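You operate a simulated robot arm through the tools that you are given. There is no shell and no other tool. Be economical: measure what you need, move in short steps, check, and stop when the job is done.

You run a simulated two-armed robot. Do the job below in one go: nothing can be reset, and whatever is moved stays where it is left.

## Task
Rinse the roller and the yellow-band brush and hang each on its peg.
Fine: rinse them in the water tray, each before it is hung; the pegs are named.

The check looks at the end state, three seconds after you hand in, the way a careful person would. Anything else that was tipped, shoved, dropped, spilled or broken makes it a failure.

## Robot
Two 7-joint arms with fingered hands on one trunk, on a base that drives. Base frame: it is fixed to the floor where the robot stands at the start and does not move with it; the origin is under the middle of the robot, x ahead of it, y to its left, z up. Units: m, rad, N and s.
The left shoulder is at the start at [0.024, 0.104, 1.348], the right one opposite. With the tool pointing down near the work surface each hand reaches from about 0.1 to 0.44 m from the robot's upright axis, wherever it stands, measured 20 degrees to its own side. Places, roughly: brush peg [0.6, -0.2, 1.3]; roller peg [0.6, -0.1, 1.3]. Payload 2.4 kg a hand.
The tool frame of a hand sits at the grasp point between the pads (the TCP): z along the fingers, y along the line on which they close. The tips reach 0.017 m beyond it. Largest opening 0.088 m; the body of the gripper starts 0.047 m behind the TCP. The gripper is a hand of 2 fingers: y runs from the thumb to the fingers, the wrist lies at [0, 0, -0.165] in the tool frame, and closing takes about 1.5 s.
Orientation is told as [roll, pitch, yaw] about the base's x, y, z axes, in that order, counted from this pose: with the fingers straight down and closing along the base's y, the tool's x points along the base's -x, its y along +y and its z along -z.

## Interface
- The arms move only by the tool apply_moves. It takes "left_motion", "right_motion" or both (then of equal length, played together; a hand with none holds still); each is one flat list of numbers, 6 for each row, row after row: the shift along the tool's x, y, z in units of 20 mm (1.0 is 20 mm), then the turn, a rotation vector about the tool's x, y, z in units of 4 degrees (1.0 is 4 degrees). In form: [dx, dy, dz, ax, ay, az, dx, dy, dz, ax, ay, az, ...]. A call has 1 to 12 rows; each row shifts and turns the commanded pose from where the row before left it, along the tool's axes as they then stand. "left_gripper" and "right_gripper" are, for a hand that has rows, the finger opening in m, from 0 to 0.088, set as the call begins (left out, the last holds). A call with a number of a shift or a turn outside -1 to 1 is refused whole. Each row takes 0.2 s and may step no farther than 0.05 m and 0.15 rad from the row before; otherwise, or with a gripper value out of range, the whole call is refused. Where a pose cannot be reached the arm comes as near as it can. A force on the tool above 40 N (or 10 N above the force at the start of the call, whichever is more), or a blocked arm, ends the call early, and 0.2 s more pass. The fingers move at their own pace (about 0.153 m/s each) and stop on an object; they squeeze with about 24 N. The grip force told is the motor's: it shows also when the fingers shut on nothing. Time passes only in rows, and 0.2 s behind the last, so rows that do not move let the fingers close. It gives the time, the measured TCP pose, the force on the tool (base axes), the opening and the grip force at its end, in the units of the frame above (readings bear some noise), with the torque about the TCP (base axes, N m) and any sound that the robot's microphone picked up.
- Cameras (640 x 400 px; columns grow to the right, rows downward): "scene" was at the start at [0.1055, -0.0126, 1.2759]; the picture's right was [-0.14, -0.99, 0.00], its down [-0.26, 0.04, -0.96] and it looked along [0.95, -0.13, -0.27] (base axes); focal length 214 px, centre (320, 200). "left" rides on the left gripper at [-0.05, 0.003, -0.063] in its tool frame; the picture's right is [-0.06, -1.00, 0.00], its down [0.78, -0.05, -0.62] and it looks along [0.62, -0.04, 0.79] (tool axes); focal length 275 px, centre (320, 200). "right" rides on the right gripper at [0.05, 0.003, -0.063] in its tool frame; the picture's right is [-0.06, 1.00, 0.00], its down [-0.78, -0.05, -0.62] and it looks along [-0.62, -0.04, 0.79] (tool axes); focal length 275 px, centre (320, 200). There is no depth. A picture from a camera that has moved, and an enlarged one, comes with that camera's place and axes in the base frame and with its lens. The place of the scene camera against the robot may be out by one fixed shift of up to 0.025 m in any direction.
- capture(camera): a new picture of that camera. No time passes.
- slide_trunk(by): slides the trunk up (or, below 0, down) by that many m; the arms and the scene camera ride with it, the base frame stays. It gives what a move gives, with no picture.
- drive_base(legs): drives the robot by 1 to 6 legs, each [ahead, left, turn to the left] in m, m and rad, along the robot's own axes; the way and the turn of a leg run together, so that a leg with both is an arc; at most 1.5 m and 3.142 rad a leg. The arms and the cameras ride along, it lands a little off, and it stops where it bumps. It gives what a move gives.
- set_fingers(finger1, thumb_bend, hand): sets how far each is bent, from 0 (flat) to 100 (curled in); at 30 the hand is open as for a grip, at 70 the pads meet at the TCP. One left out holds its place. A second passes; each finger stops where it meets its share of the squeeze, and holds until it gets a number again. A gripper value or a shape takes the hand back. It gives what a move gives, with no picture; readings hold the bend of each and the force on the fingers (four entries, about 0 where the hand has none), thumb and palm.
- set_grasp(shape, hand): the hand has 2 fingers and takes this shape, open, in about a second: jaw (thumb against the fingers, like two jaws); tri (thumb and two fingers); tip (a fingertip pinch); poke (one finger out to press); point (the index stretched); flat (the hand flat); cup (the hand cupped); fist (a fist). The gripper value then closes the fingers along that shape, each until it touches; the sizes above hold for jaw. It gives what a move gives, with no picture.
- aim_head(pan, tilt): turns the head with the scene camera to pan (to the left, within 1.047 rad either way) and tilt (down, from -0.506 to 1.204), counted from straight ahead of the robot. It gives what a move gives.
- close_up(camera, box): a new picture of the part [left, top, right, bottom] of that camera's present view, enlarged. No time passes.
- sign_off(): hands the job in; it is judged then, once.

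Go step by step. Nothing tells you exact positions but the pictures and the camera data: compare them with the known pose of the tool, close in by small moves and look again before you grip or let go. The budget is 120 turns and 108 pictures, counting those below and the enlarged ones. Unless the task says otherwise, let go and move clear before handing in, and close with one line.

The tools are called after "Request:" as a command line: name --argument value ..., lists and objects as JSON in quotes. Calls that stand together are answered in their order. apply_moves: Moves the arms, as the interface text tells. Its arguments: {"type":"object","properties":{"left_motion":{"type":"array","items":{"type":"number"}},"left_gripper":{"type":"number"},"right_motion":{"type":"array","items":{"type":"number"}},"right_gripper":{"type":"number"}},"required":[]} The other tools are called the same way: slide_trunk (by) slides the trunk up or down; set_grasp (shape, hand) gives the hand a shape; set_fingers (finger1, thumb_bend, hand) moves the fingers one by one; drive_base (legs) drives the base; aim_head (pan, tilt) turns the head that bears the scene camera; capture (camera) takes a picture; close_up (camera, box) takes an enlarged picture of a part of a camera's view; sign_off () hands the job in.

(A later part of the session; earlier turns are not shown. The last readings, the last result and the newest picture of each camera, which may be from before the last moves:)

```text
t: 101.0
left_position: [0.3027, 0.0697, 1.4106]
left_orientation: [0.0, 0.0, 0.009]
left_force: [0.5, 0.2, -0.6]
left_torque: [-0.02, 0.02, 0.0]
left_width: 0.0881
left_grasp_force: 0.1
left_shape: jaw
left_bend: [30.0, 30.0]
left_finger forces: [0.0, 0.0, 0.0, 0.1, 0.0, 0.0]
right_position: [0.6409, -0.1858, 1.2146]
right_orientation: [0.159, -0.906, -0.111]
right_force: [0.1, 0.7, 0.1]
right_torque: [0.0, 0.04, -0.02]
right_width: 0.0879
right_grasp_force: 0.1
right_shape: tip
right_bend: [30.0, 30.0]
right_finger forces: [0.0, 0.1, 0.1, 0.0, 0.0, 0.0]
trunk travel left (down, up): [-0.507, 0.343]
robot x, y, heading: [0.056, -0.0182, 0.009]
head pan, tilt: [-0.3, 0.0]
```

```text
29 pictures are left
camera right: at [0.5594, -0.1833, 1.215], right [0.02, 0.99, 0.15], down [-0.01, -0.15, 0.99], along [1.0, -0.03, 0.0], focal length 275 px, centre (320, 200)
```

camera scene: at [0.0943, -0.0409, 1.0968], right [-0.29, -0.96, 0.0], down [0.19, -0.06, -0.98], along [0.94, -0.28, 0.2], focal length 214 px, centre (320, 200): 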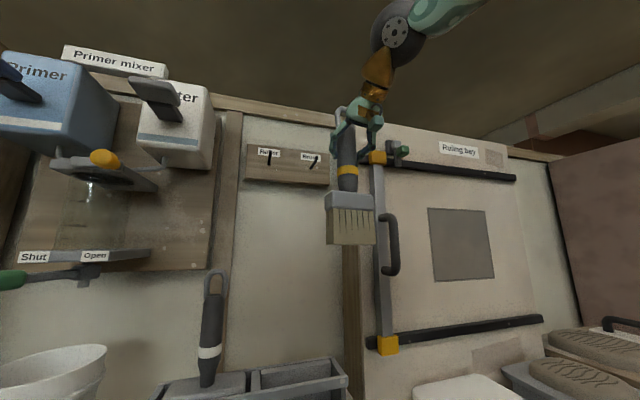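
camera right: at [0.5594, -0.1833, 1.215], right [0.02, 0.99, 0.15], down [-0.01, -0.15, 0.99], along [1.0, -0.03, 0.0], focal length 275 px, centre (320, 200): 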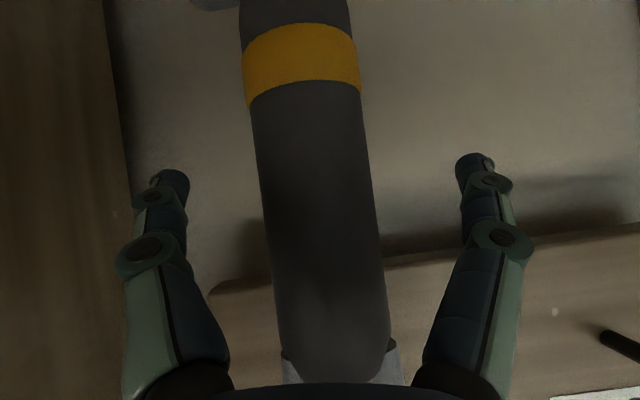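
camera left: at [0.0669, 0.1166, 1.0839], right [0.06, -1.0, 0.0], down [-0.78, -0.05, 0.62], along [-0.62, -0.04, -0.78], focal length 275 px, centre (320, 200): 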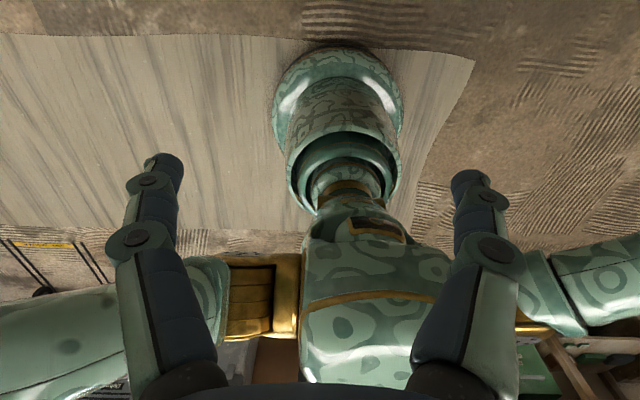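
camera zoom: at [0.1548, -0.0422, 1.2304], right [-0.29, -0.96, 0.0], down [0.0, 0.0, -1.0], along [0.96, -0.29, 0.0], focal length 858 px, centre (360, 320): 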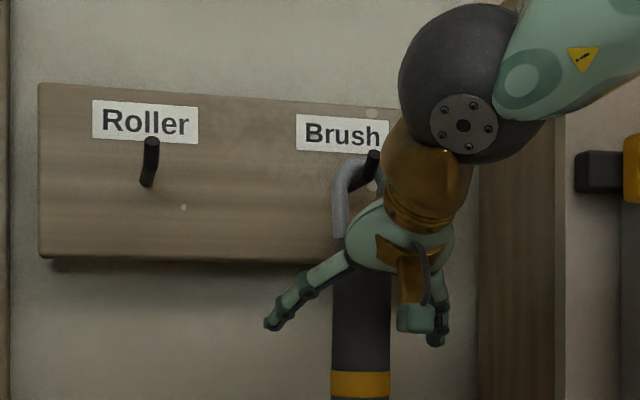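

The brush hangs on its own. I'll withdraw straight back.

Request:
apply_moves --right_motion '[0.3, 0, -0.39, 0, 0, 0, 0.6, 0.01, -0.78, 0, 0, 0, 0.6, 0.01, -0.78, 0, 0, 0, 0.6, 0.01, -0.78, 0, 0, 0, 0.6, 0.01, -0.78, 0, 0, 0, 0.6, 0.01, -0.78, 0, 0, 0, 0.6, 0.01, -0.78, 0, 0, 0, 0.6, 0.01, -0.78, 0, 0, 0, 0.6, 0.01, -0.78, 0, 0, 0, 0, 0, 0, 0, 0, 0]'

Request:
aim_head --pan -0.2 --tilt 0.5

Request:
capture --camera "scene"

```text
t: 103.2
left_position: [0.3019, 0.0686, 1.4106]
left_orientation: [0.0, 0.0, 0.009]
left_force: [-0.1, -0.6, 1.2]
left_torque: [-0.01, -0.01, -0.01]
left_width: 0.0883
left_grasp_force: 0.1
left_shape: jaw
left_bend: [30.0, 30.0]
left_finger forces: [0.1, 0.1, 0.0, 0.1, 0.0, 0.1]
right_position: [0.4728, -0.1879, 1.2148]
right_orientation: [0.158, -0.907, -0.115]
right_force: [-0.2, 0.8, 0.1]
right_torque: [-0.02, -0.02, 0.02]
right_width: 0.088
right_grasp_force: 0.0
right_shape: tip
right_bend: [30.0, 30.0]
right_finger forces: [0.0, 0.0, 0.0, 0.0, 0.0, 0.1]
trunk travel left (down, up): [-0.507, 0.343]
robot x, y, heading: [0.0557, -0.0146, 0.007]
head pan, tilt: [-0.3, 0.0]
```

```text
t: 104.1
left_position: [0.3017, 0.0697, 1.4097]
left_orientation: [0.0, 0.0, 0.008]
left_force: [0.7, 0.3, -0.3]
left_torque: [0.03, -0.03, 0.02]
left_width: 0.0879
left_grasp_force: 0.0
left_shape: jaw
left_bend: [30.0, 30.0]
left_finger forces: [0.0, 0.0, 0.0, 0.1, 0.0, 0.0]
right_position: [0.4732, -0.1865, 1.2165]
right_orientation: [0.159, -0.904, -0.11]
right_force: [0.9, -0.8, -0.3]
right_torque: [0.01, -0.02, 0.02]
right_width: 0.0879
right_grasp_force: 0.1
right_shape: tip
right_bend: [30.0, 30.0]
right_finger forces: [0.0, 0.0, 0.0, 0.0, 0.0, 0.0]
trunk travel left (down, up): [-0.507, 0.343]
robot x, y, heading: [0.0526, -0.0178, 0.006]
head pan, tilt: [-0.201, 0.499]
```

```text
28 pictures are left
camera scene: at [0.1579, -0.0338, 1.1843], right [-0.19, -0.98, 0.0], down [-0.47, 0.09, -0.88], along [0.86, -0.17, -0.48], focal length 214 px, centre (320, 200)
```

scene: 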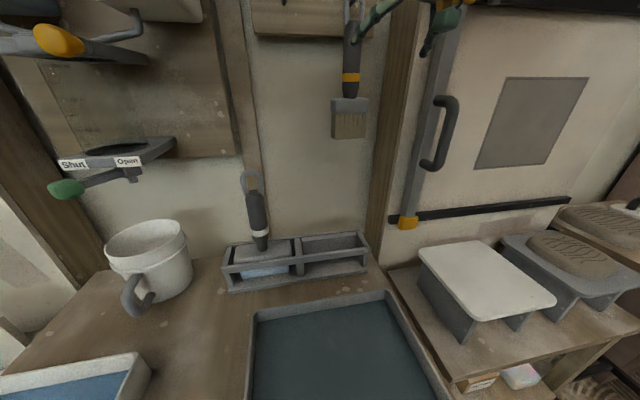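

The brush hangs neatly on its peg and the rest of the scene is intact. Next is the roller, with its handle near (0.53, 0.015). I'll back the base off, shift left, level the hand, and raise it relative to the shoulder.

Request:
drive_base --legs '[[-0.175, 0, 0], [0, 0.16, 0]]'

Request:
apply_moves --right_motion '[0, 0, 0, 0.46, 0, -0.59, 0, 0, 0, 0.46, 0, -0.59, -0.88, 0, -0.18, 0, -1, 0, -0.88, 0, -0.13, 0, -1, 0, -0.89, 0, -0.05, 0, -1, 0, -0.89, 0, 0.02, 0, -1, 0, -0.89, 0, 0.1, 0, -1, 0, -0.88, 0, 0.17, 0, -1, 0, -0.86, 0, 0.25, 0, -1, 0, -0.84, 0, 0.3, 0, -1, 0, -0.8, 0, 0.4, 0, -1, 0, -0.8, 0, 0.4, 0, -0.5, 0]'

```text
t: 106.6
left_position: [0.1318, 0.2285, 1.4114]
left_orientation: [-0.002, 0.0, 0.004]
left_force: [0.4, 0.4, -0.5]
left_torque: [0.0, 0.01, 0.0]
left_width: 0.0877
left_grasp_force: 0.1
left_shape: jaw
left_bend: [30.0, 30.0]
left_finger forces: [0.0, 0.1, 0.1, 0.1, 0.0, 0.1]
right_position: [0.3026, -0.0286, 1.215]
right_orientation: [0.158, -0.905, -0.116]
right_force: [-0.4, 0.3, -0.4]
right_torque: [0.01, -0.04, 0.0]
right_width: 0.0879
right_grasp_force: 0.1
right_shape: tip
right_bend: [30.0, 30.0]
right_finger forces: [0.0, 0.0, 0.0, 0.1, 0.1, 0.0]
trunk travel left (down, up): [-0.507, 0.343]
robot x, y, heading: [-0.1161, 0.1427, 0.003]
head pan, tilt: [-0.201, 0.499]
```

```text
t: 109.2
left_position: [0.1312, 0.2279, 1.4105]
left_orientation: [0.0, -0.001, 0.004]
left_force: [-0.3, 0.4, 0.8]
left_torque: [0.01, -0.02, 0.0]
left_width: 0.0878
left_grasp_force: 0.1
left_shape: jaw
left_bend: [30.0, 30.0]
left_finger forces: [0.0, 0.0, 0.0, 0.0, 0.0, 0.0]
right_position: [0.3862, -0.0293, 1.3777]
right_orientation: [-2.184, -1.56, 2.193]
right_force: [-0.6, 0.0, -0.2]
right_torque: [-0.04, -0.02, -0.02]
right_width: 0.0881
right_grasp_force: 0.1
right_shape: tip
right_bend: [30.0, 30.0]
right_finger forces: [0.0, 0.1, 0.0, 0.1, 0.1, 0.0]
right hand out of reach, approached as far as the arm can: row 11
trunk travel left (down, up): [-0.507, 0.343]
robot x, y, heading: [-0.1161, 0.14, 0.001]
head pan, tilt: [-0.201, 0.499]
```

The hand is level. I'll lower the trunk to handle height and line up.

Request:
slide_trunk --by -0.42

Request:
apply_moves --right_motion '[0, 0.8, 0, 0, 0, 0, 0, 0.8, 0, 0, 0, 0, 0, 0.6, 0.3, 0, 0, 0, 0, 0, 0.7, 0, 0, 0, 0, 0, 0, 0, 0, 0]'

Request:
capture --camera "right"

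```text
refused: -0.42 is not a number from -0.4 to 0.4
```

```text
t: 110.4
left_position: [0.1305, 0.2274, 1.4105]
left_orientation: [0.0, 0.0, 0.006]
left_force: [-0.1, 0.2, 0.5]
left_torque: [-0.02, -0.01, 0.01]
left_width: 0.0879
left_grasp_force: 0.0
left_shape: jaw
left_bend: [30.0, 30.0]
left_finger forces: [0.0, 0.0, 0.0, 0.0, 0.0, 0.0]
right_position: [0.4033, 0.011, 1.3902]
right_orientation: [-1.623, -1.562, 1.633]
right_force: [-0.2, 0.3, 0.3]
right_torque: [-0.01, 0.01, -0.02]
right_width: 0.088
right_grasp_force: 0.1
right_shape: tip
right_bend: [30.0, 30.0]
right_finger forces: [0.0, 0.1, 0.0, 0.0, 0.1, 0.0]
right hand out of reach, approached as far as the arm can: row 2, 3
trunk travel left (down, up): [-0.507, 0.343]
robot x, y, heading: [-0.1198, 0.1397, 0.0]
head pan, tilt: [-0.201, 0.499]
```

```text
27 pictures are left
camera right: at [0.3395, 0.013, 1.3396], right [-0.01, 1.0, 0.05], down [-0.62, -0.05, 0.78], along [0.79, -0.02, 0.62], focal length 275 px, centre (320, 200)
```

right: 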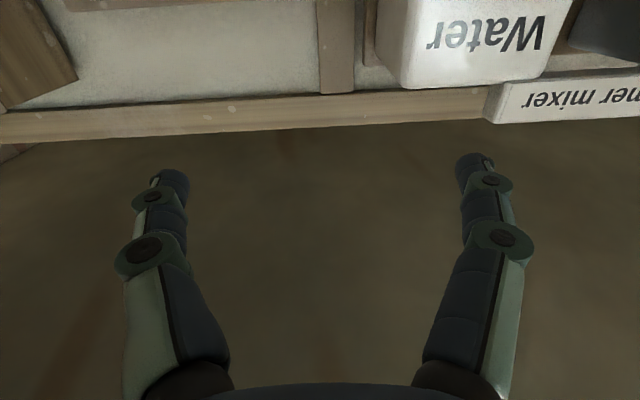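

The slide is limited to 0.4 m, so I'll lower in two steps.

Request:
slide_trunk --by -0.4

Request:
slide_trunk --by -0.03

Request:
capture --camera "right"

```text
t: 114.2
left_position: [0.1308, 0.2265, 1.0108]
left_orientation: [0.002, 0.0, 0.006]
left_force: [-0.1, 0.0, 0.3]
left_torque: [0.0, 0.0, 0.02]
left_width: 0.0879
left_grasp_force: 0.0
left_shape: jaw
left_bend: [30.0, 30.0]
left_finger forces: [0.0, 0.0, 0.1, 0.0, 0.1, 0.1]
right_position: [0.404, 0.0112, 0.9898]
right_orientation: [-2.093, -1.565, 2.103]
right_force: [-0.2, -0.4, 0.0]
right_torque: [0.01, 0.01, 0.01]
right_width: 0.088
right_grasp_force: 0.2
right_shape: tip
right_bend: [30.0, 30.0]
right_finger forces: [0.0, 0.0, 0.0, 0.1, 0.1, 0.1]
trunk travel left (down, up): [-0.107, 0.743]
robot x, y, heading: [-0.1161, 0.1433, 0.005]
head pan, tilt: [-0.201, 0.499]
```

```text
t: 115.0
left_position: [0.1296, 0.2269, 0.9812]
left_orientation: [0.0, 0.0, 0.005]
left_force: [-0.2, -0.2, 0.1]
left_torque: [0.04, 0.01, 0.0]
left_width: 0.088
left_grasp_force: 0.2
left_shape: jaw
left_bend: [30.0, 30.0]
left_finger forces: [0.1, 0.1, 0.0, 0.0, 0.0, 0.1]
right_position: [0.404, 0.0103, 0.9583]
right_orientation: [-2.099, -1.562, 2.111]
right_force: [0.4, -0.2, -0.8]
right_torque: [-0.01, 0.01, 0.0]
right_width: 0.0881
right_grasp_force: 0.0
right_shape: tip
right_bend: [30.0, 30.0]
right_finger forces: [0.1, 0.1, 0.0, 0.0, 0.1, 0.0]
trunk travel left (down, up): [-0.077, 0.773]
robot x, y, heading: [-0.1165, 0.143, 0.005]
head pan, tilt: [-0.201, 0.499]
```

```text
26 pictures are left
camera right: at [0.3407, 0.0131, 0.9091], right [-0.01, 1.0, 0.06], down [-0.62, -0.05, 0.78], along [0.78, -0.03, 0.62], focal length 275 px, centre (320, 200)
```

right: 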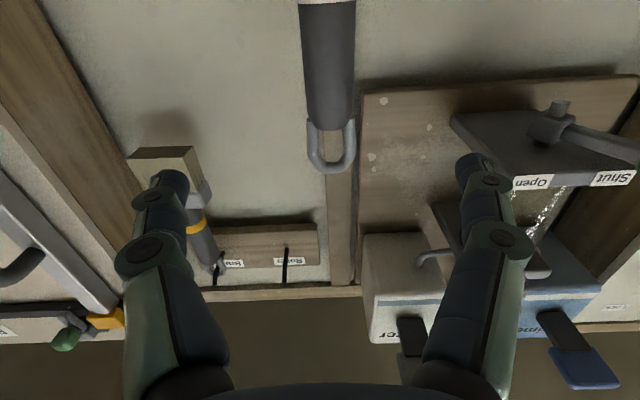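

The roller handle is at (0.53, 0.018). I'll shift 8 mm left, advance to TCP x ≈ 0.515 and check before closing.

Request:
apply_moves --right_motion '[0, 0.4, 0.5, 0, 0, 0, 0, 0, 0.9, 0, 0, 0, 0, 0, 0.9, 0, 0, 0, 0, 0, 0.9, 0, 0, 0, 0, 0, 0.9, 0, 0, 0, 0, 0, 0.9, 0, 0, 0, 0, 0, 0.5, 0, 0, 0, 0, 0, 0, 0, 0, 0]'

Request:
capture --camera "right"

```text
t: 116.8
left_position: [0.1314, 0.2271, 0.9809]
left_orientation: [-0.001, 0.0, 0.005]
left_force: [-0.5, 0.1, -0.1]
left_torque: [-0.01, 0.04, 0.0]
left_width: 0.0876
left_grasp_force: 0.0
left_shape: jaw
left_bend: [30.0, 30.0]
left_finger forces: [0.0, 0.0, 0.1, 0.0, 0.1, 0.1]
right_position: [0.515, 0.0177, 0.9604]
right_orientation: [-2.016, -1.564, 2.029]
right_force: [0.1, 0.1, -0.5]
right_torque: [0.0, -0.02, -0.02]
right_width: 0.0879
right_grasp_force: 0.0
right_shape: tip
right_bend: [30.0, 30.0]
right_finger forces: [0.1, 0.0, 0.0, 0.0, 0.1, 0.0]
trunk travel left (down, up): [-0.077, 0.773]
robot x, y, heading: [-0.1198, 0.1423, 0.006]
head pan, tilt: [-0.201, 0.499]
```

```text
25 pictures are left
camera right: at [0.4515, 0.0208, 0.9104], right [-0.01, 1.0, 0.06], down [-0.62, -0.05, 0.78], along [0.78, -0.03, 0.62], focal length 275 px, centre (320, 200)
```

right: 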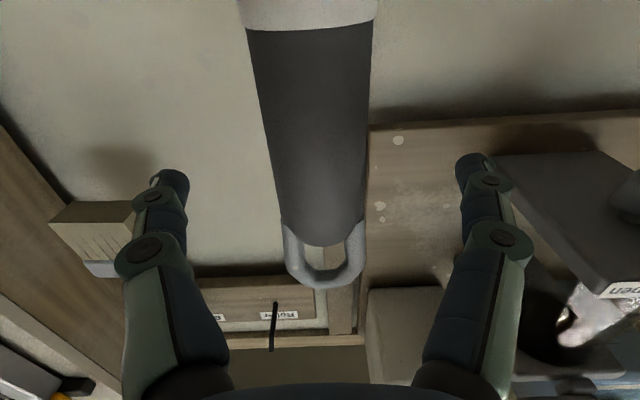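

Nearly the same view as the earlier good grip, so I'll move 4 mm closer and close.

Request:
apply_moves --right_motion '[0, 0, 0.2, 0, 0, 0]'

Request:
apply_moves --right_motion '[0, 0, 0, 0, 0, 0, 0, 0, 0, 0, 0, 0, 0, 0, 0, 0, 0, 0, 0, 0, 0, 0, 0, 0, 0, 0, 0, 0, 0, 0, 0, 0, 0, 0, 0, 0, 0, 0, 0, 0, 0, 0]' --right_gripper 0.02

```text
t: 117.2
left_position: [0.1312, 0.2263, 0.9805]
left_orientation: [0.0, 0.0, 0.006]
left_force: [-0.1, -0.3, 0.0]
left_torque: [-0.04, -0.01, 0.01]
left_width: 0.0878
left_grasp_force: 0.0
left_shape: jaw
left_bend: [30.0, 30.0]
left_finger forces: [0.0, 0.1, 0.1, 0.1, 0.0, 0.0]
right_position: [0.519, 0.0191, 0.96]
right_orientation: [-2.036, -1.564, 2.046]
right_force: [-0.4, 0.6, 0.0]
right_torque: [-0.02, 0.02, -0.01]
right_width: 0.088
right_grasp_force: 0.1
right_shape: tip
right_bend: [30.0, 30.0]
right_finger forces: [0.0, 0.1, 0.1, 0.0, 0.0, 0.0]
trunk travel left (down, up): [-0.077, 0.773]
robot x, y, heading: [-0.1175, 0.1413, 0.007]
head pan, tilt: [-0.201, 0.499]
```

```text
t: 118.8
left_position: [0.1311, 0.2267, 0.9795]
left_orientation: [0.0, -0.001, 0.005]
left_force: [-0.1, 0.1, -0.1]
left_torque: [0.01, -0.01, 0.01]
left_width: 0.0878
left_grasp_force: 0.0
left_shape: jaw
left_bend: [30.0, 30.0]
left_finger forces: [0.1, 0.0, 0.0, 0.1, 0.0, 0.0]
right_position: [0.5174, 0.0194, 0.9606]
right_orientation: [-2.046, -1.565, 2.055]
right_force: [-0.3, 0.6, -0.1]
right_torque: [0.01, 0.03, -0.01]
right_width: 0.0036
right_grasp_force: 24.3
right_shape: tip
right_bend: [75.0, 72.0]
right_finger forces: [0.0, 0.0, 0.1, 0.1, 0.0, 0.0]
trunk travel left (down, up): [-0.077, 0.773]
robot x, y, heading: [-0.1152, 0.1463, 0.007]
head pan, tilt: [-0.201, 0.499]
```

Missed: the fingers closed on nothing. I'll look before doing anything else.

Request:
capture --camera "right"

```text
24 pictures are left
camera right: at [0.4548, 0.0214, 0.9102], right [-0.01, 1.0, 0.06], down [-0.62, -0.05, 0.78], along [0.78, -0.03, 0.62], focal length 275 px, centre (320, 200)
```

right: 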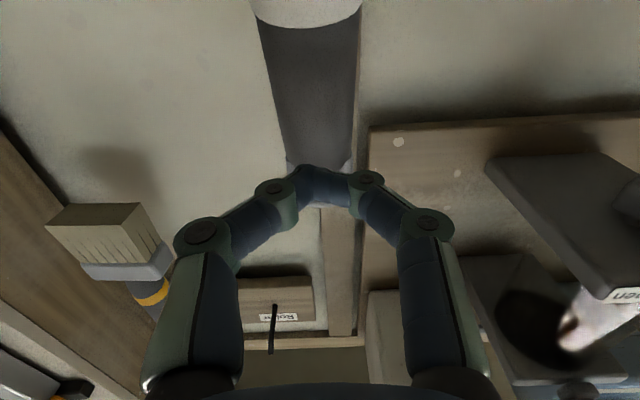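

The handle was squeezed out forward and leans away a bit. I'll open and look again.

Request:
apply_moves --right_motion '[0, 0, 0, 0, 0, 0, 0, 0, 0, 0, 0, 0, 0, 0, 0, 0, 0, 0, 0, 0, 0, 0, 0, 0]' --right_gripper 0.088

Request:
capture --camera "right"

```text
t: 119.8
left_position: [0.1304, 0.2275, 0.9799]
left_orientation: [-0.001, -0.001, 0.005]
left_force: [0.2, 0.6, -0.4]
left_torque: [0.03, 0.0, 0.02]
left_width: 0.0879
left_grasp_force: 0.1
left_shape: jaw
left_bend: [30.0, 30.0]
left_finger forces: [0.1, 0.0, 0.0, 0.1, 0.0, 0.0]
right_position: [0.5196, 0.0185, 0.9596]
right_orientation: [-2.047, -1.566, 2.057]
right_force: [0.3, 0.7, 0.2]
right_torque: [-0.01, 0.0, -0.03]
right_width: 0.0876
right_grasp_force: 0.1
right_shape: tip
right_bend: [30.0, 30.0]
right_finger forces: [0.0, 0.0, 0.0, 0.0, 0.0, 0.0]
trunk travel left (down, up): [-0.077, 0.773]
robot x, y, heading: [-0.1154, 0.1366, 0.009]
head pan, tilt: [-0.201, 0.499]
```

```text
23 pictures are left
camera right: at [0.4548, 0.0214, 0.9102], right [-0.01, 1.0, 0.06], down [-0.62, -0.05, 0.78], along [0.78, -0.03, 0.62], focal length 275 px, centre (320, 200)
```

right: 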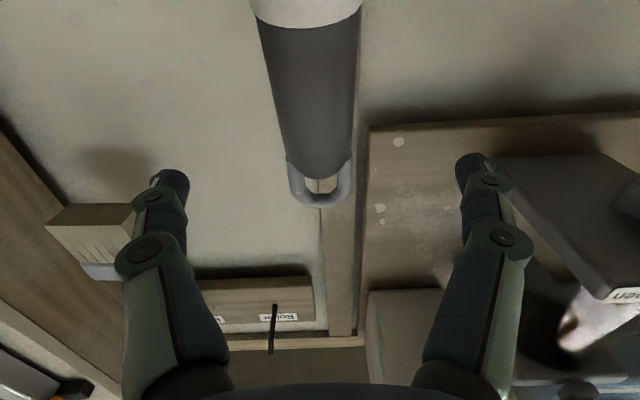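

The handle now leans back about 9°, at x ≈ 0.567 at grip height, still seated in its rack slot. I'll follow with the base by 3 cm, then adjust with the arm.

Request:
drive_base --legs '[[0.035, 0, 0]]'

Request:
capture --camera "right"

```text
t: 120.7
left_position: [0.1654, 0.2275, 0.9803]
left_orientation: [0.0, -0.001, 0.005]
left_force: [-0.3, -1.0, 0.6]
left_torque: [-0.01, 0.04, -0.02]
left_width: 0.0878
left_grasp_force: 0.0
left_shape: jaw
left_bend: [30.0, 30.0]
left_finger forces: [0.1, 0.0, 0.0, 0.1, 0.0, 0.1]
right_position: [0.5533, 0.0191, 0.9596]
right_orientation: [-2.058, -1.564, 2.068]
right_force: [0.9, -0.4, 0.4]
right_torque: [-0.06, -0.04, 0.01]
right_width: 0.0882
right_grasp_force: 0.2
right_shape: tip
right_bend: [30.0, 30.0]
right_finger forces: [0.0, 0.0, 0.0, 0.0, 0.1, 0.0]
trunk travel left (down, up): [-0.077, 0.773]
robot x, y, heading: [-0.0817, 0.1464, 0.005]
head pan, tilt: [-0.201, 0.499]
```

```text
22 pictures are left
camera right: at [0.4898, 0.0215, 0.9102], right [-0.01, 1.0, 0.06], down [-0.62, -0.05, 0.78], along [0.78, -0.03, 0.62], focal length 275 px, centre (320, 200)
```

right: 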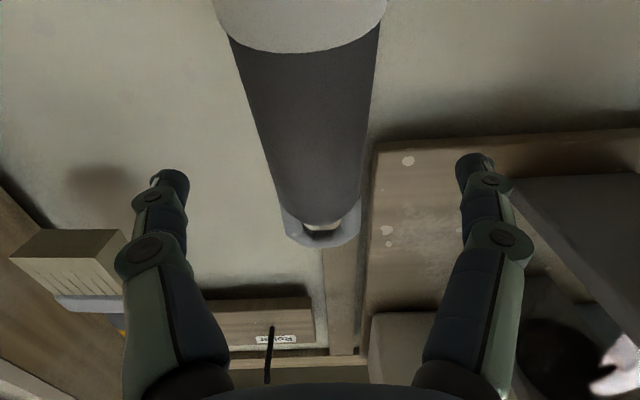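

I need to be about 14 mm closer. I'll advance, then close.

Request:
apply_moves --right_motion '[0, -0.05, 0.35, 0, 0, 0, 0, 0, 0.35, 0, 0, 0, 0, 0, 0, 0, 0, 0]'

Request:
capture --camera "right"

```text
t: 121.5
left_position: [0.1656, 0.2271, 0.9802]
left_orientation: [0.0, 0.0, 0.004]
left_force: [-0.4, 0.2, 0.0]
left_torque: [0.0, 0.01, -0.01]
left_width: 0.0881
left_grasp_force: 0.2
left_shape: jaw
left_bend: [30.0, 30.0]
left_finger forces: [0.0, 0.0, 0.0, 0.0, 0.1, 0.1]
right_position: [0.568, 0.0185, 0.9603]
right_orientation: [-2.024, -1.565, 2.033]
right_force: [0.0, 0.1, -0.3]
right_torque: [0.02, 0.0, -0.01]
right_width: 0.0879
right_grasp_force: 0.1
right_shape: tip
right_bend: [30.0, 30.0]
right_finger forces: [0.0, 0.0, 0.0, 0.1, 0.0, 0.0]
trunk travel left (down, up): [-0.077, 0.773]
robot x, y, heading: [-0.0808, 0.1442, 0.008]
head pan, tilt: [-0.201, 0.499]
```

```text
21 pictures are left
camera right: at [0.5043, 0.0208, 0.9104], right [-0.01, 1.0, 0.06], down [-0.62, -0.05, 0.78], along [0.78, -0.03, 0.62], focal length 275 px, centre (320, 200)
```

right: 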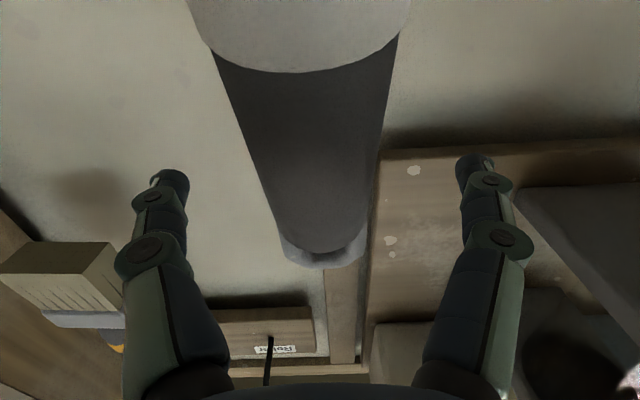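

Slightly too deep now, so I'll back 4 mm, tilt the hand 8° down to match the lean, then close.

Request:
apply_moves --right_motion '[0, 0, -0.2, 0, 1, 0, 0, 0, 0, 0, 1, 0, 0, 0, 0, 0, 0, 0]'

Request:
apply_moves --right_motion '[0, 0, 0, 0, 0, 0, 0, 0, 0, 0, 0, 0, 0, 0, 0, 0, 0, 0, 0, 0, 0, 0, 0, 0, 0, 0, 0, 0, 0, 0, 0, 0, 0, 0, 0, 0, 0, 0, 0, 0, 0, 0]' --right_gripper 0.02

Request:
capture --camera "right"

```text
t: 122.3
left_position: [0.1649, 0.2272, 0.9796]
left_orientation: [0.0, 0.0, 0.005]
left_force: [-0.4, -0.6, 0.4]
left_torque: [0.02, -0.03, -0.01]
left_width: 0.0879
left_grasp_force: 0.0
left_shape: jaw
left_bend: [30.0, 30.0]
left_finger forces: [0.0, 0.0, 0.0, 0.0, 0.1, 0.0]
right_position: [0.5633, 0.0178, 0.9603]
right_orientation: [-0.047, -1.434, 0.057]
right_force: [-0.4, 0.3, -0.6]
right_torque: [-0.03, 0.0, 0.02]
right_width: 0.0878
right_grasp_force: 0.1
right_shape: tip
right_bend: [30.0, 30.0]
right_finger forces: [0.0, 0.1, 0.0, 0.0, 0.0, 0.0]
trunk travel left (down, up): [-0.077, 0.773]
robot x, y, heading: [-0.0816, 0.1423, 0.003]
head pan, tilt: [-0.201, 0.499]
```

```text
t: 123.9
left_position: [0.1661, 0.2261, 0.9805]
left_orientation: [0.0, 0.0, 0.006]
left_force: [0.2, 0.4, -0.2]
left_torque: [-0.03, -0.02, 0.0]
left_width: 0.0881
left_grasp_force: 0.1
left_shape: jaw
left_bend: [30.0, 30.0]
left_finger forces: [0.0, 0.1, 0.1, 0.0, 0.0, 0.1]
right_position: [0.5633, 0.0186, 0.961]
right_orientation: [-0.048, -1.436, 0.056]
right_force: [0.5, -0.1, 0.7]
right_torque: [0.03, -0.03, -0.02]
right_width: 0.026
right_grasp_force: 24.2
right_shape: tip
right_bend: [74.0, 70.0]
right_finger forces: [20.9, 0.1, 0.1, 0.0, 21.2, 0.1]
trunk travel left (down, up): [-0.077, 0.773]
robot x, y, heading: [-0.0818, 0.1418, 0.007]
head pan, tilt: [-0.201, 0.499]
```

```text
20 pictures are left
camera right: at [0.4926, 0.0205, 0.9197], right [0.0, 1.0, 0.06], down [-0.51, -0.05, 0.86], along [0.86, -0.03, 0.51], focal length 275 px, centre (320, 200)
```

right: 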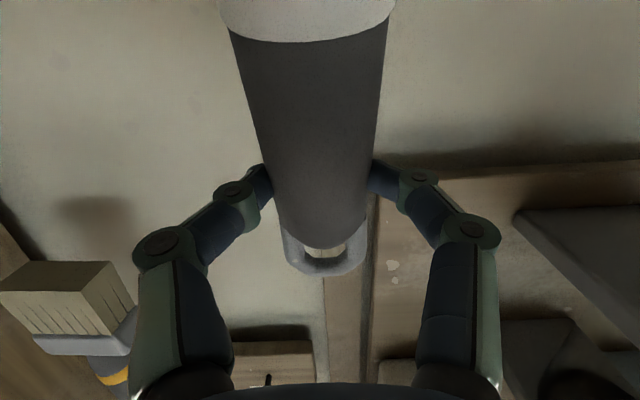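

Firm grip. I'll lift gently.

Request:
apply_moves --right_motion '[-0.5, 0, -0.07, 0, 0, 0, -0.5, 0, -0.07, 0, 0, 0, -0.5, 0, -0.07, 0, -0.5, 0, -0.5, 0, -0.05, 0, -0.5, 0, -0.5, 0, 0, 0, -0.5, 0, 0, 0, 0, 0, 0, 0]'

Request:
slide_trunk --by 0.12

Request:
aim_head --pan -0.14 --tilt 0.3

Request:
capture --camera "scene"

```text
t: 125.3
left_position: [0.1665, 0.2266, 0.9802]
left_orientation: [0.0, 0.001, 0.005]
left_force: [-0.1, 0.3, 0.2]
left_torque: [-0.01, 0.02, 0.02]
left_width: 0.0879
left_grasp_force: 0.1
left_shape: jaw
left_bend: [30.0, 30.0]
left_finger forces: [0.0, 0.1, 0.0, 0.0, 0.0, 0.0]
right_position: [0.5648, 0.0176, 1.0112]
right_orientation: [-0.193, -1.541, 0.202]
right_force: [-0.5, -0.5, -2.0]
right_torque: [-0.03, 0.04, 0.0]
right_width: 0.0255
right_grasp_force: 24.4
right_shape: tip
right_bend: [74.0, 70.0]
right_finger forces: [20.9, 0.0, 0.0, 0.0, 21.0, 0.1]
trunk travel left (down, up): [-0.077, 0.773]
robot x, y, heading: [-0.082, 0.1416, 0.002]
head pan, tilt: [-0.201, 0.499]
```

```text
t: 126.8
left_position: [0.1673, 0.2261, 1.0999]
left_orientation: [0.0, 0.003, 0.006]
left_force: [-0.1, 0.5, -0.1]
left_torque: [0.0, -0.01, 0.01]
left_width: 0.088
left_grasp_force: 0.0
left_shape: jaw
left_bend: [30.0, 30.0]
left_finger forces: [0.0, 0.0, 0.1, 0.0, 0.0, 0.0]
right_position: [0.5259, 0.0182, 1.1808]
right_orientation: [-3.02, -1.512, 3.03]
right_force: [0.1, -0.8, -0.8]
right_torque: [0.0, 0.02, 0.01]
right_width: 0.0256
right_grasp_force: 24.3
right_shape: tip
right_bend: [74.0, 70.0]
right_finger forces: [21.1, 0.0, 0.1, 0.1, 21.1, 0.0]
trunk travel left (down, up): [-0.197, 0.653]
robot x, y, heading: [-0.0847, 0.142, 0.007]
head pan, tilt: [-0.201, 0.499]
```

```text
t: 127.5
left_position: [0.1659, 0.2279, 1.1007]
left_orientation: [0.0, 0.001, 0.005]
left_force: [-0.1, 0.6, -0.8]
left_torque: [0.02, 0.0, 0.04]
left_width: 0.088
left_grasp_force: 0.1
left_shape: jaw
left_bend: [30.0, 30.0]
left_finger forces: [0.0, 0.0, 0.0, 0.0, 0.0, 0.1]
right_position: [0.5266, 0.0186, 1.1816]
right_orientation: [-3.024, -1.513, 3.033]
right_force: [0.0, -0.1, -2.0]
right_torque: [0.01, 0.04, -0.01]
right_width: 0.0256
right_grasp_force: 24.1
right_shape: tip
right_bend: [74.0, 70.0]
right_finger forces: [21.1, 0.0, 0.1, 0.0, 21.1, 0.0]
trunk travel left (down, up): [-0.197, 0.653]
robot x, y, heading: [-0.0797, 0.1436, 0.006]
head pan, tilt: [-0.14, 0.3]
```

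```text
19 pictures are left
camera scene: at [0.0342, 0.13, 0.8917], right [-0.13, -0.99, 0.0], down [-0.29, 0.04, -0.95], along [0.95, -0.13, -0.3], focal length 214 px, centre (320, 200)
```

scene: 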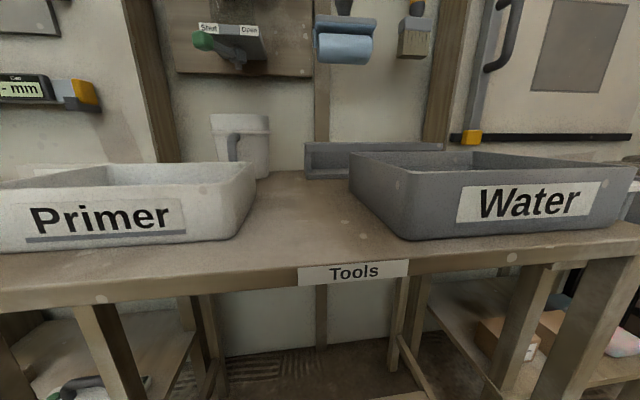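

The roller is lifted and held (its sleeve is still blue), and the brush still hangs on its peg. I'll drive back and right so the roller is over the water tray.

Request:
drive_base --legs '[[-0.235, 0, 0], [0, -0.108, 0]]'

Request:
slide_trunk --by -0.12

Request:
capture --camera "scene"

```text
t: 130.0
left_position: [-0.0694, 0.1182, 1.1001]
left_orientation: [-0.001, 0.0, 0.006]
left_force: [-1.2, 0.0, 0.9]
left_torque: [0.0, 0.01, 0.02]
left_width: 0.0881
left_grasp_force: 0.1
left_shape: jaw
left_bend: [30.0, 30.0]
left_finger forces: [0.0, 0.1, 0.0, 0.0, 0.0, 0.0]
right_position: [0.2911, -0.0911, 1.1801]
right_orientation: [-3.025, -1.513, 3.037]
right_force: [-0.1, -0.3, -2.4]
right_torque: [-0.03, 0.02, -0.03]
right_width: 0.0256
right_grasp_force: 23.8
right_shape: tip
right_bend: [74.0, 70.0]
right_finger forces: [21.0, 0.0, 0.1, 0.0, 21.0, 0.0]
trunk travel left (down, up): [-0.197, 0.653]
robot x, y, heading: [-0.3156, 0.0304, 0.011]
head pan, tilt: [-0.14, 0.3]
```

```text
t: 131.5
left_position: [-0.0696, 0.1166, 0.9799]
left_orientation: [0.0, 0.0, 0.007]
left_force: [0.5, 0.1, -0.2]
left_torque: [0.0, 0.0, 0.03]
left_width: 0.0878
left_grasp_force: 0.0
left_shape: jaw
left_bend: [30.0, 30.0]
left_finger forces: [0.0, 0.1, 0.0, 0.1, 0.1, 0.1]
right_position: [0.2907, -0.0909, 1.0605]
right_orientation: [-3.033, -1.513, 3.044]
right_force: [0.1, -0.1, -1.4]
right_torque: [-0.01, 0.0, 0.0]
right_width: 0.0255
right_grasp_force: 23.9
right_shape: tip
right_bend: [74.0, 70.0]
right_finger forces: [20.9, 0.0, 0.0, 0.0, 20.9, 0.0]
trunk travel left (down, up): [-0.077, 0.773]
robot x, y, heading: [-0.3175, 0.0354, 0.008]
head pan, tilt: [-0.14, 0.3]
```

```text
18 pictures are left
camera scene: at [-0.1949, 0.0198, 0.7742], right [-0.13, -0.99, 0.0], down [-0.29, 0.04, -0.96], along [0.95, -0.13, -0.3], focal length 214 px, centre (320, 200)
```

scene: 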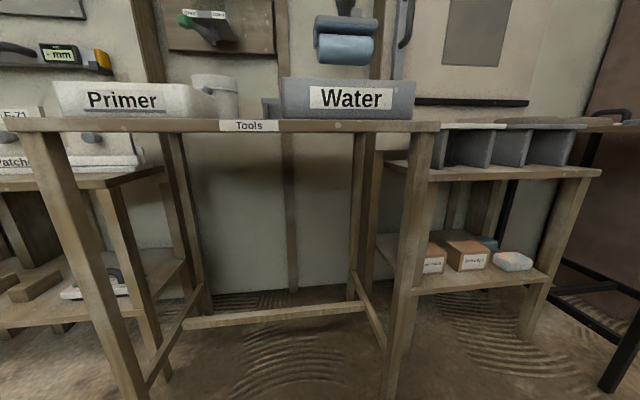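

The roller is over the tray, its bottom about 5 cm above the rim by image. I'll lower it with the arm in stages, watching the force.

Request:
apply_moves --right_motion '[0.8, 0, 0, 0, 0, 0, 0.8, 0, 0, 0, 0, 0, 0.8, 0, 0, 0, 0, 0, 0.8, 0, 0, 0, 0, 0, 0.5, 0, 0, 0, 0, 0, 0, 0, 0, 0, 0, 0]'

Request:
close_up --camera "scene" --box '[260, 0, 440, 125]'

```text
t: 132.9
left_position: [-0.0699, 0.1166, 0.9814]
left_orientation: [0.001, -0.002, 0.007]
left_force: [0.2, 0.6, -0.1]
left_torque: [-0.01, 0.01, -0.03]
left_width: 0.0879
left_grasp_force: 0.0
left_shape: jaw
left_bend: [30.0, 30.0]
left_finger forces: [0.0, 0.1, 0.0, 0.0, 0.0, 0.0]
right_position: [0.2937, -0.0899, 0.9883]
right_orientation: [-3.035, -1.51, 3.045]
right_force: [-0.3, 0.4, 15.8]
right_torque: [-0.02, -0.21, -0.03]
right_width: 0.0246
right_grasp_force: 23.8
right_shape: tip
right_bend: [74.0, 70.0]
right_finger forces: [20.8, 0.1, 0.0, 0.0, 21.1, 0.0]
trunk travel left (down, up): [-0.077, 0.773]
robot x, y, heading: [-0.3174, 0.0341, 0.003]
head pan, tilt: [-0.14, 0.3]
```

```text
3.20 times, centred on (350, 62) of scene
camera zoom: at [-0.1958, 0.02, 0.7746], right [-0.13, -0.99, 0.0], down [-0.29, 0.04, -0.96], along [0.95, -0.13, -0.29], focal length 686 px, centre (224, 640)
```

zoom: 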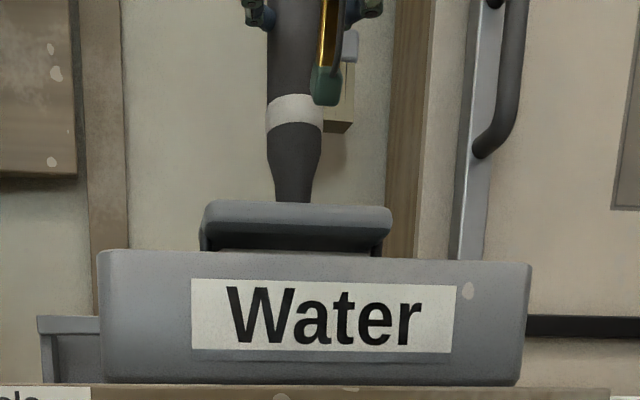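

It touched the tray bottom (16 N), still gripped and fully immersed. I'll ease up 6 mm, hold and swish a little, then lift out.

Request:
apply_moves --right_motion '[-0.35, 0, 0, 0, 0, 0, 0, 0.3, 0, 0, 0, 0, 0, -0.3, 0, 0, 0, 0, 0, -0.3, 0, 0, 0, 0, 0, 0.3, 0, 0, 0, 0, 0, 0, 0, 0, 0, 0]'

Request:
slide_trunk --by 0.13

Request:
close_up --camera "scene" --box '[240, 0, 440, 125]'

Request:
capture --camera "right"

```text
t: 134.3
left_position: [-0.0686, 0.1174, 0.9798]
left_orientation: [0.001, 0.0, 0.008]
left_force: [0.2, -0.5, 0.5]
left_torque: [-0.02, 0.02, 0.02]
left_width: 0.088
left_grasp_force: 0.1
left_shape: jaw
left_bend: [30.0, 30.0]
left_finger forces: [0.0, 0.0, 0.0, 0.0, 0.0, 0.1]
right_position: [0.2935, -0.091, 0.9923]
right_orientation: [-3.025, -1.515, 3.035]
right_force: [-1.2, 0.3, -2.0]
right_torque: [-0.03, 0.03, 0.02]
right_width: 0.0244
right_grasp_force: 23.5
right_shape: tip
right_bend: [74.0, 70.0]
right_finger forces: [21.1, 0.0, 0.1, 0.0, 21.0, 0.0]
trunk travel left (down, up): [-0.077, 0.773]
robot x, y, heading: [-0.319, 0.0316, 0.009]
head pan, tilt: [-0.14, 0.3]
```

```text
t: 135.9
left_position: [-0.0698, 0.1162, 1.11]
left_orientation: [0.001, 0.002, 0.006]
left_force: [0.6, 0.2, 0.0]
left_torque: [0.02, 0.0, -0.01]
left_width: 0.0876
left_grasp_force: 0.1
left_shape: jaw
left_bend: [30.0, 30.0]
left_finger forces: [0.0, 0.0, 0.1, 0.0, 0.1, 0.0]
right_position: [0.2952, -0.0913, 1.1232]
right_orientation: [-3.017, -1.514, 3.028]
right_force: [0.4, -0.5, -1.6]
right_torque: [0.02, 0.03, 0.0]
right_width: 0.0243
right_grasp_force: 23.8
right_shape: tip
right_bend: [74.0, 70.0]
right_finger forces: [20.8, 0.1, 0.0, 0.0, 20.8, 0.0]
trunk travel left (down, up): [-0.207, 0.643]
robot x, y, heading: [-0.3197, 0.0334, 0.003]
head pan, tilt: [-0.14, 0.3]
```

```text
3.20 times, centred on (340, 62) of scene
camera zoom: at [-0.2015, 0.0198, 0.9016], right [-0.13, -0.99, 0.0], down [-0.29, 0.04, -0.96], along [0.95, -0.13, -0.3], focal length 686 px, centre (256, 640)
```

zoom: 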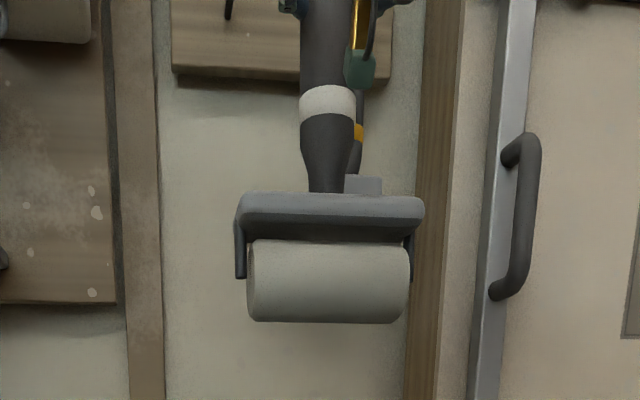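

```text
15 pictures are left
camera right: at [0.234, -0.089, 1.0701], right [-0.01, 1.0, 0.05], down [-0.66, -0.05, 0.75], along [0.75, -0.03, 0.66], focal length 275 px, centre (320, 200)
```

right: 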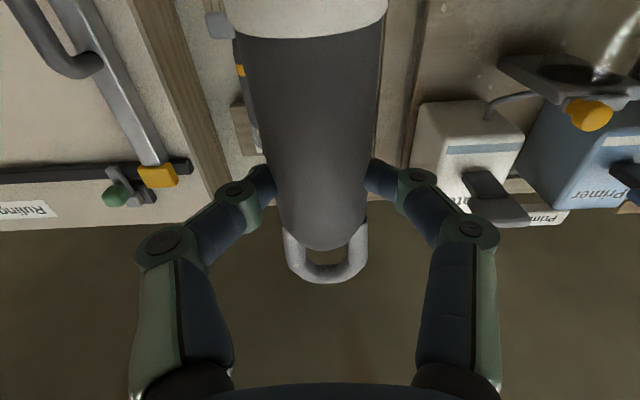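

The roller sleeve is now white and clean, and the handle is vertical. I'll raise it and drive to in front of the roller peg (y -0.0685).

Request:
slide_trunk --by 0.13

Request:
drive_base --legs '[[0.24, 0.023, 0]]'

Request:
aim_head --pan -0.2 --tilt -0.3

Request:
capture --camera "scene"

```text
t: 137.5
left_position: [-0.0696, 0.1164, 1.241]
left_orientation: [-0.001, 0.002, 0.006]
left_force: [0.6, 0.5, -0.1]
left_torque: [-0.02, -0.01, 0.03]
left_width: 0.0881
left_grasp_force: 0.1
left_shape: jaw
left_bend: [30.0, 30.0]
left_finger forces: [0.1, 0.0, 0.0, 0.1, 0.1, 0.1]
right_position: [0.294, -0.0919, 1.2533]
right_orientation: [-3.02, -1.514, 3.032]
right_force: [0.0, -0.1, -2.3]
right_torque: [0.01, 0.01, -0.02]
right_width: 0.0247
right_grasp_force: 24.4
right_shape: tip
right_bend: [74.0, 70.0]
right_finger forces: [20.5, 0.0, 0.0, 0.0, 20.7, 0.0]
trunk travel left (down, up): [-0.337, 0.513]
robot x, y, heading: [-0.3175, 0.0285, 0.007]
head pan, tilt: [-0.14, 0.3]
```

```text
t: 139.3
left_position: [0.1678, 0.1424, 1.2402]
left_orientation: [-0.001, 0.001, 0.009]
left_force: [-0.5, 0.6, 0.3]
left_torque: [0.01, -0.01, 0.0]
left_width: 0.0876
left_grasp_force: 0.1
left_shape: jaw
left_bend: [30.0, 30.0]
left_finger forces: [0.1, 0.1, 0.0, 0.1, 0.1, 0.0]
right_position: [0.532, -0.0664, 1.2532]
right_orientation: [-3.02, -1.513, 3.033]
right_force: [1.1, 0.0, -1.7]
right_torque: [0.0, 0.04, 0.04]
right_width: 0.0245
right_grasp_force: 23.7
right_shape: tip
right_bend: [74.0, 70.0]
right_finger forces: [20.6, 0.0, 0.0, 0.0, 20.7, 0.1]
trunk travel left (down, up): [-0.337, 0.513]
robot x, y, heading: [-0.0813, 0.0572, 0.011]
head pan, tilt: [-0.14, 0.3]
```

```text
t: 140.3
left_position: [0.1671, 0.1408, 1.2403]
left_orientation: [0.0, 0.001, 0.009]
left_force: [0.3, 0.1, -0.2]
left_torque: [-0.03, 0.0, -0.02]
left_width: 0.088
left_grasp_force: 0.0
left_shape: jaw
left_bend: [30.0, 30.0]
left_finger forces: [0.0, 0.0, 0.0, 0.0, 0.1, 0.0]
right_position: [0.5324, -0.0669, 1.2539]
right_orientation: [-3.023, -1.513, 3.038]
right_force: [0.0, 0.1, -2.4]
right_torque: [0.02, 0.0, 0.0]
right_width: 0.0245
right_grasp_force: 23.8
right_shape: tip
right_bend: [74.0, 70.0]
right_finger forces: [20.6, 0.1, 0.1, 0.1, 20.6, 0.1]
trunk travel left (down, up): [-0.337, 0.513]
robot x, y, heading: [-0.0797, 0.0564, 0.012]
head pan, tilt: [-0.201, -0.3]
```

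```text
14 pictures are left
camera scene: at [0.0152, 0.0415, 1.0848], right [-0.19, -0.98, 0.0], down [0.29, -0.06, -0.96], along [0.94, -0.18, 0.29], focal length 214 px, centre (320, 200)
```

scene: 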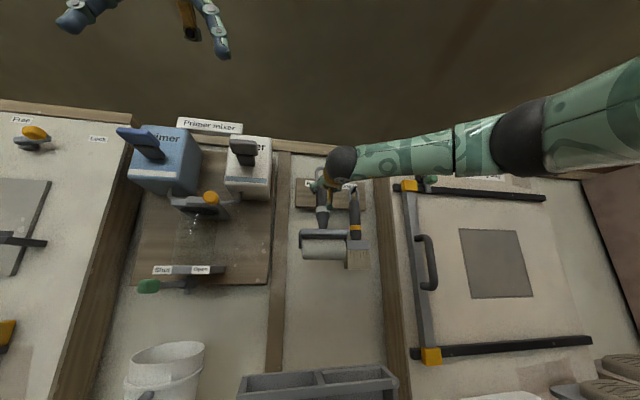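

I'll zoom in on the loop and the peg.

Request:
close_up --camera "scene" --box '[280, 150, 380, 212]'

```text
6.40 times, centred on (330, 181) of scene
camera zoom: at [0.0152, 0.0415, 1.0848], right [-0.19, -0.98, 0.0], down [0.29, -0.06, -0.96], along [0.94, -0.18, 0.29], focal length 1373 px, centre (256, 322)
```

zoom: 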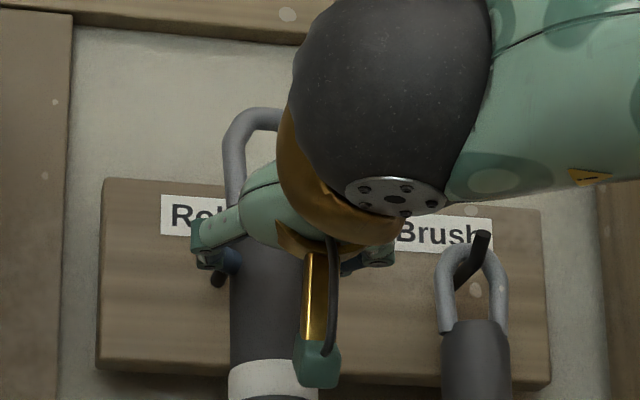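

The brush is properly on its peg, and the roller loop is nearly aligned with the roller peg. To have reach in hand, I'll pull the arm back 5 cm and drive the base 10 cm forward, then measure again.

Request:
apply_moves --right_motion '[-0.05, 0, -0.9, 0, 0, 0, -0.05, 0, -0.9, 0, 0, 0, -0.05, 0, -0.8, 0, 0, 0, 0, 0, 0, 0, 0, 0]'

Request:
drive_base --legs '[[0.095, 0, 0]]'

Request:
close_up --camera "scene" --box '[270, 130, 400, 211]'

```text
t: 141.3
left_position: [0.1673, 0.1427, 1.2411]
left_orientation: [0.0, 0.002, 0.009]
left_force: [0.2, -0.9, 0.3]
left_torque: [-0.01, 0.01, -0.01]
left_width: 0.088
left_grasp_force: 0.0
left_shape: jaw
left_bend: [30.0, 30.0]
left_finger forces: [0.1, 0.1, 0.1, 0.1, 0.0, 0.0]
right_position: [0.48, -0.0654, 1.2544]
right_orientation: [-3.027, -1.512, 3.039]
right_force: [0.1, -0.1, -1.8]
right_torque: [-0.04, 0.03, -0.02]
right_width: 0.0244
right_grasp_force: 23.8
right_shape: tip
right_bend: [74.0, 70.0]
right_finger forces: [20.5, 0.0, 0.1, 0.1, 20.6, 0.1]
trunk travel left (down, up): [-0.337, 0.513]
robot x, y, heading: [-0.0788, 0.0598, 0.008]
head pan, tilt: [-0.201, -0.3]
```

```text
t: 142.4
left_position: [0.2634, 0.1431, 1.2402]
left_orientation: [-0.001, -0.001, 0.01]
left_force: [0.1, 0.4, 0.3]
left_torque: [0.0, -0.02, 0.0]
left_width: 0.088
left_grasp_force: 0.0
left_shape: jaw
left_bend: [30.0, 30.0]
left_finger forces: [0.0, 0.0, 0.1, 0.0, 0.0, 0.0]
right_position: [0.5763, -0.0644, 1.2524]
right_orientation: [-3.02, -1.515, 3.035]
right_force: [-0.5, -0.3, -1.2]
right_torque: [0.01, 0.06, 0.01]
right_width: 0.0245
right_grasp_force: 23.8
right_shape: tip
right_bend: [74.0, 70.0]
right_finger forces: [20.6, 0.0, 0.0, 0.0, 20.7, 0.1]
trunk travel left (down, up): [-0.337, 0.513]
robot x, y, heading: [0.0151, 0.0541, 0.009]
head pan, tilt: [-0.201, -0.3]
```

```text
4.92 times, centred on (335, 170) of scene
camera zoom: at [0.1105, 0.0426, 1.0848], right [-0.19, -0.98, 0.0], down [0.29, -0.06, -0.96], along [0.94, -0.18, 0.29], focal length 1056 px, centre (246, 345)
```

zoom: 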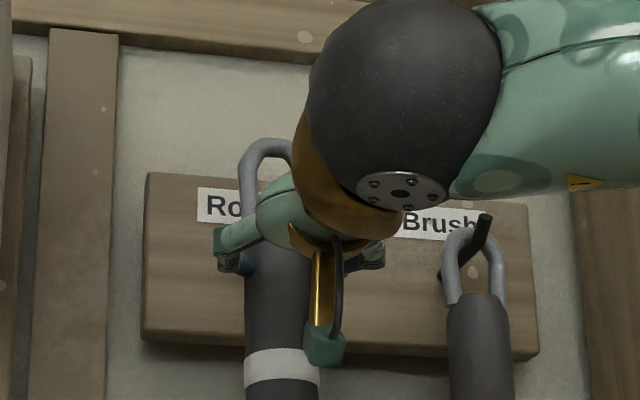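

The loop needs about 5 mm toward -y. I'll shift, then advance 30 mm to the tip and check.

Request:
apply_moves --right_motion '[0, -0.275, 0, 0, 0, 0, 0, 0, 0.5, 0, 0, 0, 0, 0, 0.5, 0, 0, 0, 0, 0, 0.5, 0, 0, 0, 0, 0, 0, 0, 0, 0]'

Request:
close_up --camera "scene" --box '[280, 140, 360, 190]'

```text
t: 143.6
left_position: [0.2619, 0.1438, 1.2405]
left_orientation: [0.001, 0.0, 0.01]
left_force: [-0.1, 0.4, -0.1]
left_torque: [-0.01, -0.02, 0.03]
left_width: 0.0879
left_grasp_force: 0.0
left_shape: jaw
left_bend: [30.0, 30.0]
left_finger forces: [0.0, 0.0, 0.0, 0.0, 0.1, 0.0]
right_position: [0.6069, -0.0704, 1.2538]
right_orientation: [-3.017, -1.515, 3.029]
right_force: [-0.1, 0.0, -2.0]
right_torque: [-0.01, 0.06, 0.0]
right_width: 0.0245
right_grasp_force: 23.7
right_shape: tip
right_bend: [74.0, 70.0]
right_finger forces: [20.6, 0.0, 0.1, 0.0, 20.6, 0.0]
trunk travel left (down, up): [-0.337, 0.513]
robot x, y, heading: [0.0173, 0.0585, 0.009]
head pan, tilt: [-0.201, -0.3]
```

```text
8.00 times, centred on (320, 165) of scene
camera zoom: at [0.11, 0.0426, 1.0849], right [-0.19, -0.98, 0.0], down [0.29, -0.06, -0.96], along [0.94, -0.18, 0.3], focal length 1716 px, centre (320, 480)
```

zoom: 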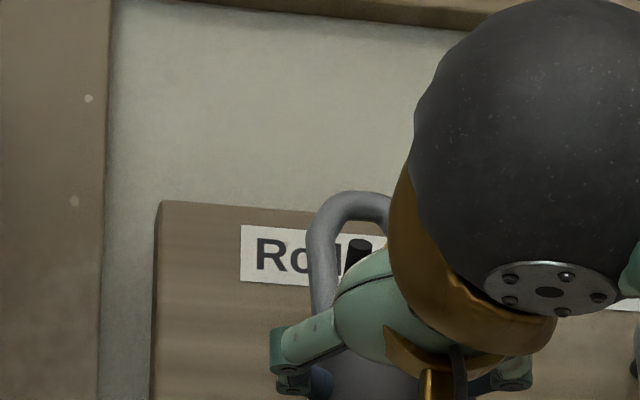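

The peg tip is centred in the loop. I'll advance 36 mm more.

Request:
apply_moves --right_motion '[0, 0, 0.5, 0, 0, 0, 0, 0, 0.5, 0, 0, 0, 0, 0, 0.5, 0, 0, 0, 0, 0, 0.3, 0, 0, 0, 0, 0, 0, 0, 0, 0]'

Request:
close_up --camera "scene" --box '[280, 140, 360, 190]'

```text
t: 144.8
left_position: [0.2619, 0.1444, 1.239]
left_orientation: [0.001, 0.0, 0.011]
left_force: [0.4, 0.7, 0.0]
left_torque: [0.05, 0.01, 0.0]
left_width: 0.0877
left_grasp_force: 0.2
left_shape: jaw
left_bend: [30.0, 30.0]
left_finger forces: [0.1, 0.0, 0.0, 0.1, 0.0, 0.1]
right_position: [0.6352, -0.0695, 1.2568]
right_orientation: [-3.024, -1.514, 3.036]
right_force: [0.9, 0.6, -1.6]
right_torque: [-0.03, -0.02, 0.0]
right_width: 0.0247
right_grasp_force: 24.0
right_shape: tip
right_bend: [74.0, 70.0]
right_finger forces: [20.5, 0.0, 0.0, 0.0, 20.6, 0.0]
right hand out of reach, approached as far as the arm can: row 4
trunk travel left (down, up): [-0.337, 0.513]
robot x, y, heading: [0.0149, 0.0577, 0.016]
head pan, tilt: [-0.201, -0.3]
```

```text
8.00 times, centred on (320, 165) of scene
camera zoom: at [0.1099, 0.0426, 1.0849], right [-0.19, -0.98, 0.0], down [0.29, -0.06, -0.96], along [0.94, -0.18, 0.3], focal length 1716 px, centre (320, 480)
```

zoom: 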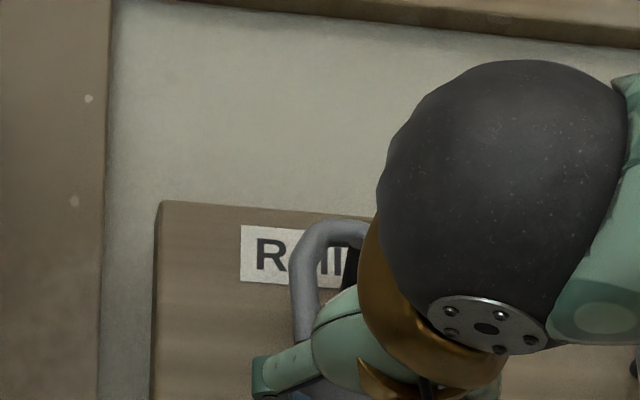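

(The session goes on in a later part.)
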